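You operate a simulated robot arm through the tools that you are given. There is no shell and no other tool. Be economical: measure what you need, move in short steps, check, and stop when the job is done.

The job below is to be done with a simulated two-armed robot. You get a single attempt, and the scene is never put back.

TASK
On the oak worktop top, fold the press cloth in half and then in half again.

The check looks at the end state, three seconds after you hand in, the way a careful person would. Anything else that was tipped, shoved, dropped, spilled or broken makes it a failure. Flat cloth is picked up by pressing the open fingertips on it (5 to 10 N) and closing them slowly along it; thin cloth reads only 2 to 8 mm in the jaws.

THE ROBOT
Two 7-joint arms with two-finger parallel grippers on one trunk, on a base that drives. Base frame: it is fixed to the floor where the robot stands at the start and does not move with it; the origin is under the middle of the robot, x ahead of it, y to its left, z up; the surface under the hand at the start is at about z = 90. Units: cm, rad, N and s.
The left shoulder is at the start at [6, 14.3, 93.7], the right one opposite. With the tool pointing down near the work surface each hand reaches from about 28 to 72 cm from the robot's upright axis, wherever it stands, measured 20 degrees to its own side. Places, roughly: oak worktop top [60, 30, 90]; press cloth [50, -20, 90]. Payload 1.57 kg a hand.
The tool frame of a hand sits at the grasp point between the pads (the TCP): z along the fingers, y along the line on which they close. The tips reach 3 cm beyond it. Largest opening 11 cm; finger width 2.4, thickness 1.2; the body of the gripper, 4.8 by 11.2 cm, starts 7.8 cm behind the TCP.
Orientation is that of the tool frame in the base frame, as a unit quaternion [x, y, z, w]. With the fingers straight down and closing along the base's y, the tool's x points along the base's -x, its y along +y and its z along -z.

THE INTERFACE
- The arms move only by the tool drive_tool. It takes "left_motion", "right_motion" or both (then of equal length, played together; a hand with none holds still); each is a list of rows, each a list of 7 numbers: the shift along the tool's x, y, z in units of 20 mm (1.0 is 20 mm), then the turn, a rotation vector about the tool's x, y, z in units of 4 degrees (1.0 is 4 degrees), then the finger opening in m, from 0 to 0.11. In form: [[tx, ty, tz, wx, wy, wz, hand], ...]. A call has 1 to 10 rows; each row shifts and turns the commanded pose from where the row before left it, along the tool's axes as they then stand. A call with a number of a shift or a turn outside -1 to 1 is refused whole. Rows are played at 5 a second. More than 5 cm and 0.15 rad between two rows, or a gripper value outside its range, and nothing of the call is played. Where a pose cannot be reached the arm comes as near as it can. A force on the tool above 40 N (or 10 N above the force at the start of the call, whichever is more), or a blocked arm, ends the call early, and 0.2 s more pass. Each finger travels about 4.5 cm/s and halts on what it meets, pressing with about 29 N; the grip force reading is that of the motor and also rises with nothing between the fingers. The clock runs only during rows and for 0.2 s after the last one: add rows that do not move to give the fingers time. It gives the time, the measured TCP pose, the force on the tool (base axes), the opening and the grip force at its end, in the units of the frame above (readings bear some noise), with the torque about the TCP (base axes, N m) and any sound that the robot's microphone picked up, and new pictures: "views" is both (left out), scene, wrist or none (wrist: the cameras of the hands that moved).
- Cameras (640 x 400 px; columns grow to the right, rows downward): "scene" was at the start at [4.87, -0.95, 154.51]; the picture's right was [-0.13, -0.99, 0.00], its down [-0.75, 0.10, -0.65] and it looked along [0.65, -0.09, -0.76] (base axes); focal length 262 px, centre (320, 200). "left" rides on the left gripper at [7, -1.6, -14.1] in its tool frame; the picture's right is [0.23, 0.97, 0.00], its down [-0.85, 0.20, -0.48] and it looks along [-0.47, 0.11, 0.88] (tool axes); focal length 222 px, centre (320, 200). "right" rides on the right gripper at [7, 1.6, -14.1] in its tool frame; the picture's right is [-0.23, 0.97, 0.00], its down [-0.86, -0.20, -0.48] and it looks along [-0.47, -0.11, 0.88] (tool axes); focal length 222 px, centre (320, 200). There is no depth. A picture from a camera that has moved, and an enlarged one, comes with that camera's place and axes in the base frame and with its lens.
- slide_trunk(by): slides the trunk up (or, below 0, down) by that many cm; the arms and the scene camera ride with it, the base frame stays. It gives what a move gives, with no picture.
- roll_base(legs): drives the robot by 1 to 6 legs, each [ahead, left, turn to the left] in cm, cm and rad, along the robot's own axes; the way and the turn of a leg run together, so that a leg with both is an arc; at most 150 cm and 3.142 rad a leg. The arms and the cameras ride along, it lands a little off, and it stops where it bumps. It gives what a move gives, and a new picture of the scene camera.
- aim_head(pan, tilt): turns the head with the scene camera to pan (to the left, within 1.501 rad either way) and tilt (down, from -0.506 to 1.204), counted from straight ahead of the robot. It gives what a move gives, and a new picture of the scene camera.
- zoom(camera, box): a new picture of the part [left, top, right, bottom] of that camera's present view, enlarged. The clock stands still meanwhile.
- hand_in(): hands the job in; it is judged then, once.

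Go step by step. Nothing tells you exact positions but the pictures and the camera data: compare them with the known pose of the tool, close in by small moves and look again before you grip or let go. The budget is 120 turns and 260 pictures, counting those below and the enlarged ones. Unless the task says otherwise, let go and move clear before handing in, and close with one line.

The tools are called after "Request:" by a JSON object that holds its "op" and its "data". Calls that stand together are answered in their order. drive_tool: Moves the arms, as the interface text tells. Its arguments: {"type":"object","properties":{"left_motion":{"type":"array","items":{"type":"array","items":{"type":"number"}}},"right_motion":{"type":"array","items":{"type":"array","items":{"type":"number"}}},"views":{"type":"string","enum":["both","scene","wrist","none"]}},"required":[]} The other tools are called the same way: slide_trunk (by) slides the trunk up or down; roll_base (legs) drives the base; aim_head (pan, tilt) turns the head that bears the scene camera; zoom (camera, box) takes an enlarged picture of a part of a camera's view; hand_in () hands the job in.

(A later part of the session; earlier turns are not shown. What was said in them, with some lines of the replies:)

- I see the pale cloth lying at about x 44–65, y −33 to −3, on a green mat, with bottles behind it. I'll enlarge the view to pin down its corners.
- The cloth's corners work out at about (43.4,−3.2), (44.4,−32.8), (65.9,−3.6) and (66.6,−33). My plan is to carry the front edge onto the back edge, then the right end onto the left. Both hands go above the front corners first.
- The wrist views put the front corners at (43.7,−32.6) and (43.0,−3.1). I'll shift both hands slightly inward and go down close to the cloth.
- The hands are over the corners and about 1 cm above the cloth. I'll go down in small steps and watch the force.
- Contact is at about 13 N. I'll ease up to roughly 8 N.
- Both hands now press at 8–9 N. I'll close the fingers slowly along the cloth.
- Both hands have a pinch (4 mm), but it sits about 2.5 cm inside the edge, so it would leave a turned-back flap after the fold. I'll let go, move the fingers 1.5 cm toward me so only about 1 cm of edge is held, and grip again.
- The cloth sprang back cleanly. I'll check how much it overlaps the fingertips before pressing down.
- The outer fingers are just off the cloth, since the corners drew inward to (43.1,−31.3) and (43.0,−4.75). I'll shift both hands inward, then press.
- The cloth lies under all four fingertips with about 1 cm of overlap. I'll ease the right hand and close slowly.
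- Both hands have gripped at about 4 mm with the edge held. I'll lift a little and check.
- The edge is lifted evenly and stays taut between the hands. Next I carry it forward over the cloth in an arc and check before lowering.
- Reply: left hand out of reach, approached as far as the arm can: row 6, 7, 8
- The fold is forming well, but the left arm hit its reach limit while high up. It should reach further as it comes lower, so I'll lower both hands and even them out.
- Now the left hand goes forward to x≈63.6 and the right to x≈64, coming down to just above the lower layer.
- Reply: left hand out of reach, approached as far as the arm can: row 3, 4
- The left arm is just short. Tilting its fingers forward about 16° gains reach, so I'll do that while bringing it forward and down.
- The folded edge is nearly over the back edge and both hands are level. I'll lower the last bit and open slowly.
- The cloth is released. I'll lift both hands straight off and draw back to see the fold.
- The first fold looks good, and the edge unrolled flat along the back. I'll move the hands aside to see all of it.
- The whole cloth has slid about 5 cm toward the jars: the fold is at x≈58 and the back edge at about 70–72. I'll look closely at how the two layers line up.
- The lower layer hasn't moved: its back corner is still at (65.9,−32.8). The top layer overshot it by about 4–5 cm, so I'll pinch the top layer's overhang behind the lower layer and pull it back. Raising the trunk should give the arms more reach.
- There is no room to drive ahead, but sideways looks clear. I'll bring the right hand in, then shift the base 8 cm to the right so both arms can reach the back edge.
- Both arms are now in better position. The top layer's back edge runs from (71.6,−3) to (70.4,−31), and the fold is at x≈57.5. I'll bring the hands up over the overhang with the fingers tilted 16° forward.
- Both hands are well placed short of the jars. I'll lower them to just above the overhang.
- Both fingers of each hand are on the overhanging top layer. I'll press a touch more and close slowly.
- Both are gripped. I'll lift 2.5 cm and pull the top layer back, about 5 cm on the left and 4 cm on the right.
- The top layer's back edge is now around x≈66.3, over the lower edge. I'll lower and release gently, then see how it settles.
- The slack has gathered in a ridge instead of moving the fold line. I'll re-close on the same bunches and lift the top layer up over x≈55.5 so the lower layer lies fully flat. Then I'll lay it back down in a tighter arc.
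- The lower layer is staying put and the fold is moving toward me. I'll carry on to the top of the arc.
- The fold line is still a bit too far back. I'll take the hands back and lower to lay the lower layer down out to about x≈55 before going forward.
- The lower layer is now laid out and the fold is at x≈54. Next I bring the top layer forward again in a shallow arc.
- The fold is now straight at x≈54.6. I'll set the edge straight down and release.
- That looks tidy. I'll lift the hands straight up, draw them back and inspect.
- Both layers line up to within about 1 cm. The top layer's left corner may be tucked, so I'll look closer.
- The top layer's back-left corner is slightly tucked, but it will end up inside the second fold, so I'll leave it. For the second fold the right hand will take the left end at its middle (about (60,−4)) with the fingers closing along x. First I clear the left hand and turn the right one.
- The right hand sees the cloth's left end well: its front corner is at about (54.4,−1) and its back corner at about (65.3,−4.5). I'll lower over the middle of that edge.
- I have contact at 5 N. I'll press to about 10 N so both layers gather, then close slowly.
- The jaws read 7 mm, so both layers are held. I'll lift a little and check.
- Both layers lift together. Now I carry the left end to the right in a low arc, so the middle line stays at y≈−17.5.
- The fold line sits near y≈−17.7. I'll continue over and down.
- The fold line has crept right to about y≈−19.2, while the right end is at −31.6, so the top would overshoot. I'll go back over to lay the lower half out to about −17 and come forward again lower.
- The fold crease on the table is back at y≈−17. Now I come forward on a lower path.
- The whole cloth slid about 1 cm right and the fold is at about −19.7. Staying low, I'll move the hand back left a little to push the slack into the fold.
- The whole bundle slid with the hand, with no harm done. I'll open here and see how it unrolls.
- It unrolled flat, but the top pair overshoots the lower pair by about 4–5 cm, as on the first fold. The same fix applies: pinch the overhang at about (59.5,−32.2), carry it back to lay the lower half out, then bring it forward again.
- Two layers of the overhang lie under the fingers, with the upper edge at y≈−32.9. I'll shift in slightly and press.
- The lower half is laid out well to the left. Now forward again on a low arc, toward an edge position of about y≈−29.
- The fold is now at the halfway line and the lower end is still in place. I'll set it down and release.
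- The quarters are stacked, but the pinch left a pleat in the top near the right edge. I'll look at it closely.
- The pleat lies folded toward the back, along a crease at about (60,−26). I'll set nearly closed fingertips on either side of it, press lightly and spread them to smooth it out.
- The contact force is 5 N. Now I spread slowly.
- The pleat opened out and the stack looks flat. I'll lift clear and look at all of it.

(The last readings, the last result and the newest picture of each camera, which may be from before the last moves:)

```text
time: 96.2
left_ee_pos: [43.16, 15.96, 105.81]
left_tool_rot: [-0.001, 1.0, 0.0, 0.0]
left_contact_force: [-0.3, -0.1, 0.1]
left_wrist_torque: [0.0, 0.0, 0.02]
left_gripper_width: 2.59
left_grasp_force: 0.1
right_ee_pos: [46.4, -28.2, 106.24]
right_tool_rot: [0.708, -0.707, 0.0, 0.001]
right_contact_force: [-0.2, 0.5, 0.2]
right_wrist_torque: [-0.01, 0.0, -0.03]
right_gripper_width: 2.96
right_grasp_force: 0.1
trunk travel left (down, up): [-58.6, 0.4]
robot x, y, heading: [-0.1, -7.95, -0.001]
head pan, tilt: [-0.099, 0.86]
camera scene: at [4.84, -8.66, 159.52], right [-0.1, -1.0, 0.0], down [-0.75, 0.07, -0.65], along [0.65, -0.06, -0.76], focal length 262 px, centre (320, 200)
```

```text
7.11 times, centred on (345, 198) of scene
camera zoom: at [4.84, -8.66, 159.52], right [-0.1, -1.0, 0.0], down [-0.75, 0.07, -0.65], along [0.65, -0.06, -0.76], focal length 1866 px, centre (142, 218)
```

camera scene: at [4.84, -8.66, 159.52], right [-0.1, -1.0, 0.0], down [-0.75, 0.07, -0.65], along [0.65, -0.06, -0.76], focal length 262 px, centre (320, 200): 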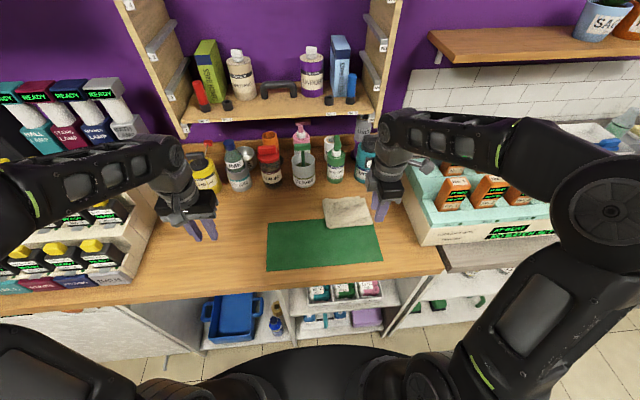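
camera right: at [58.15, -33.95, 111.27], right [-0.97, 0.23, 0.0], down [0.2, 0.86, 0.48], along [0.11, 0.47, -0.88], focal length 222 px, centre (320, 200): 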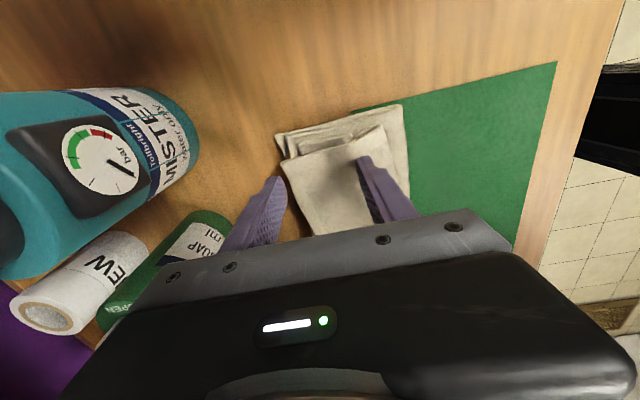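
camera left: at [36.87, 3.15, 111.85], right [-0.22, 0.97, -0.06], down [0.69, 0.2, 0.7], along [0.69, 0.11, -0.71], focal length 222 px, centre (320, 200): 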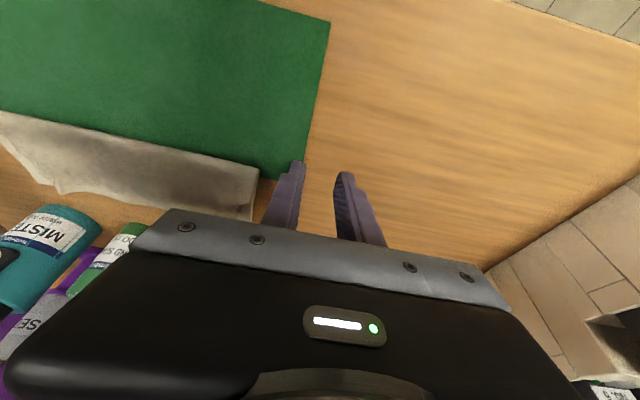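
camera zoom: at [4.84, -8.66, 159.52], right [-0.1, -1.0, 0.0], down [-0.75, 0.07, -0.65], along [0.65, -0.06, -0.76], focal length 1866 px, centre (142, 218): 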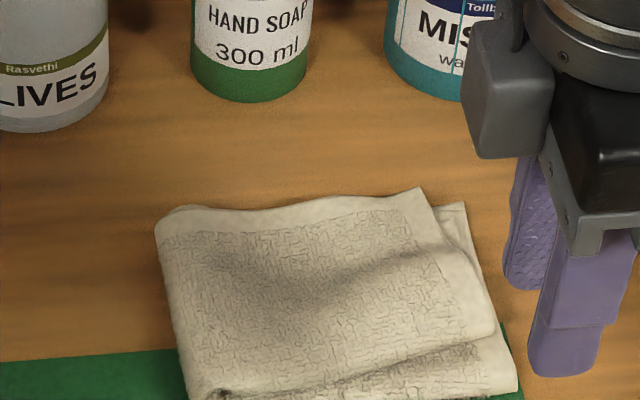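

Request:
{"op": "zoom", "data": {"camera": "scene", "box": [310, 188, 390, 238]}}

```text
8.00 times, centred on (350, 213) of scene
camera zoom: at [4.84, -8.66, 159.52], right [-0.1, -1.0, 0.0], down [-0.75, 0.07, -0.65], along [0.65, -0.06, -0.76], focal length 2099 px, centre (80, 96)
```

zoom: 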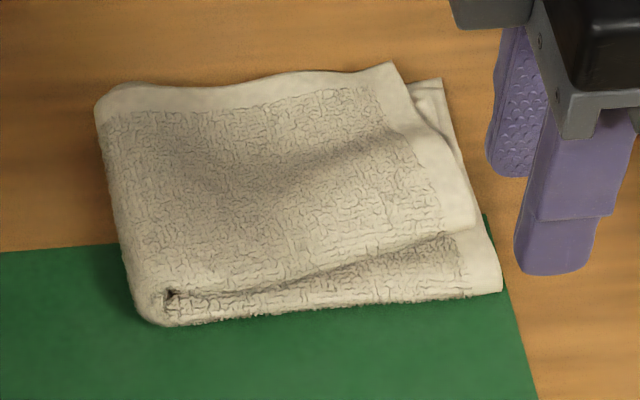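

The cloth now lies flat as a compact quarter-size stack on the worktop. The mat and jars are where they were, and both hands are empty and clear, so I'm handing in.

Request:
{"op": "hand_in", "data": {}}

```text
The job is handed in.
```

I folded the press cloth in half and then in half again. It lies flat on the oak worktop, with its front edge on the green mat. The quarters are not perfectly square: the top ones stop up to about 2.5 cm short of the lower ones at the front right, and one inner corner is tucked under. The mat and jars are where they were, and both hands are empty and clear.
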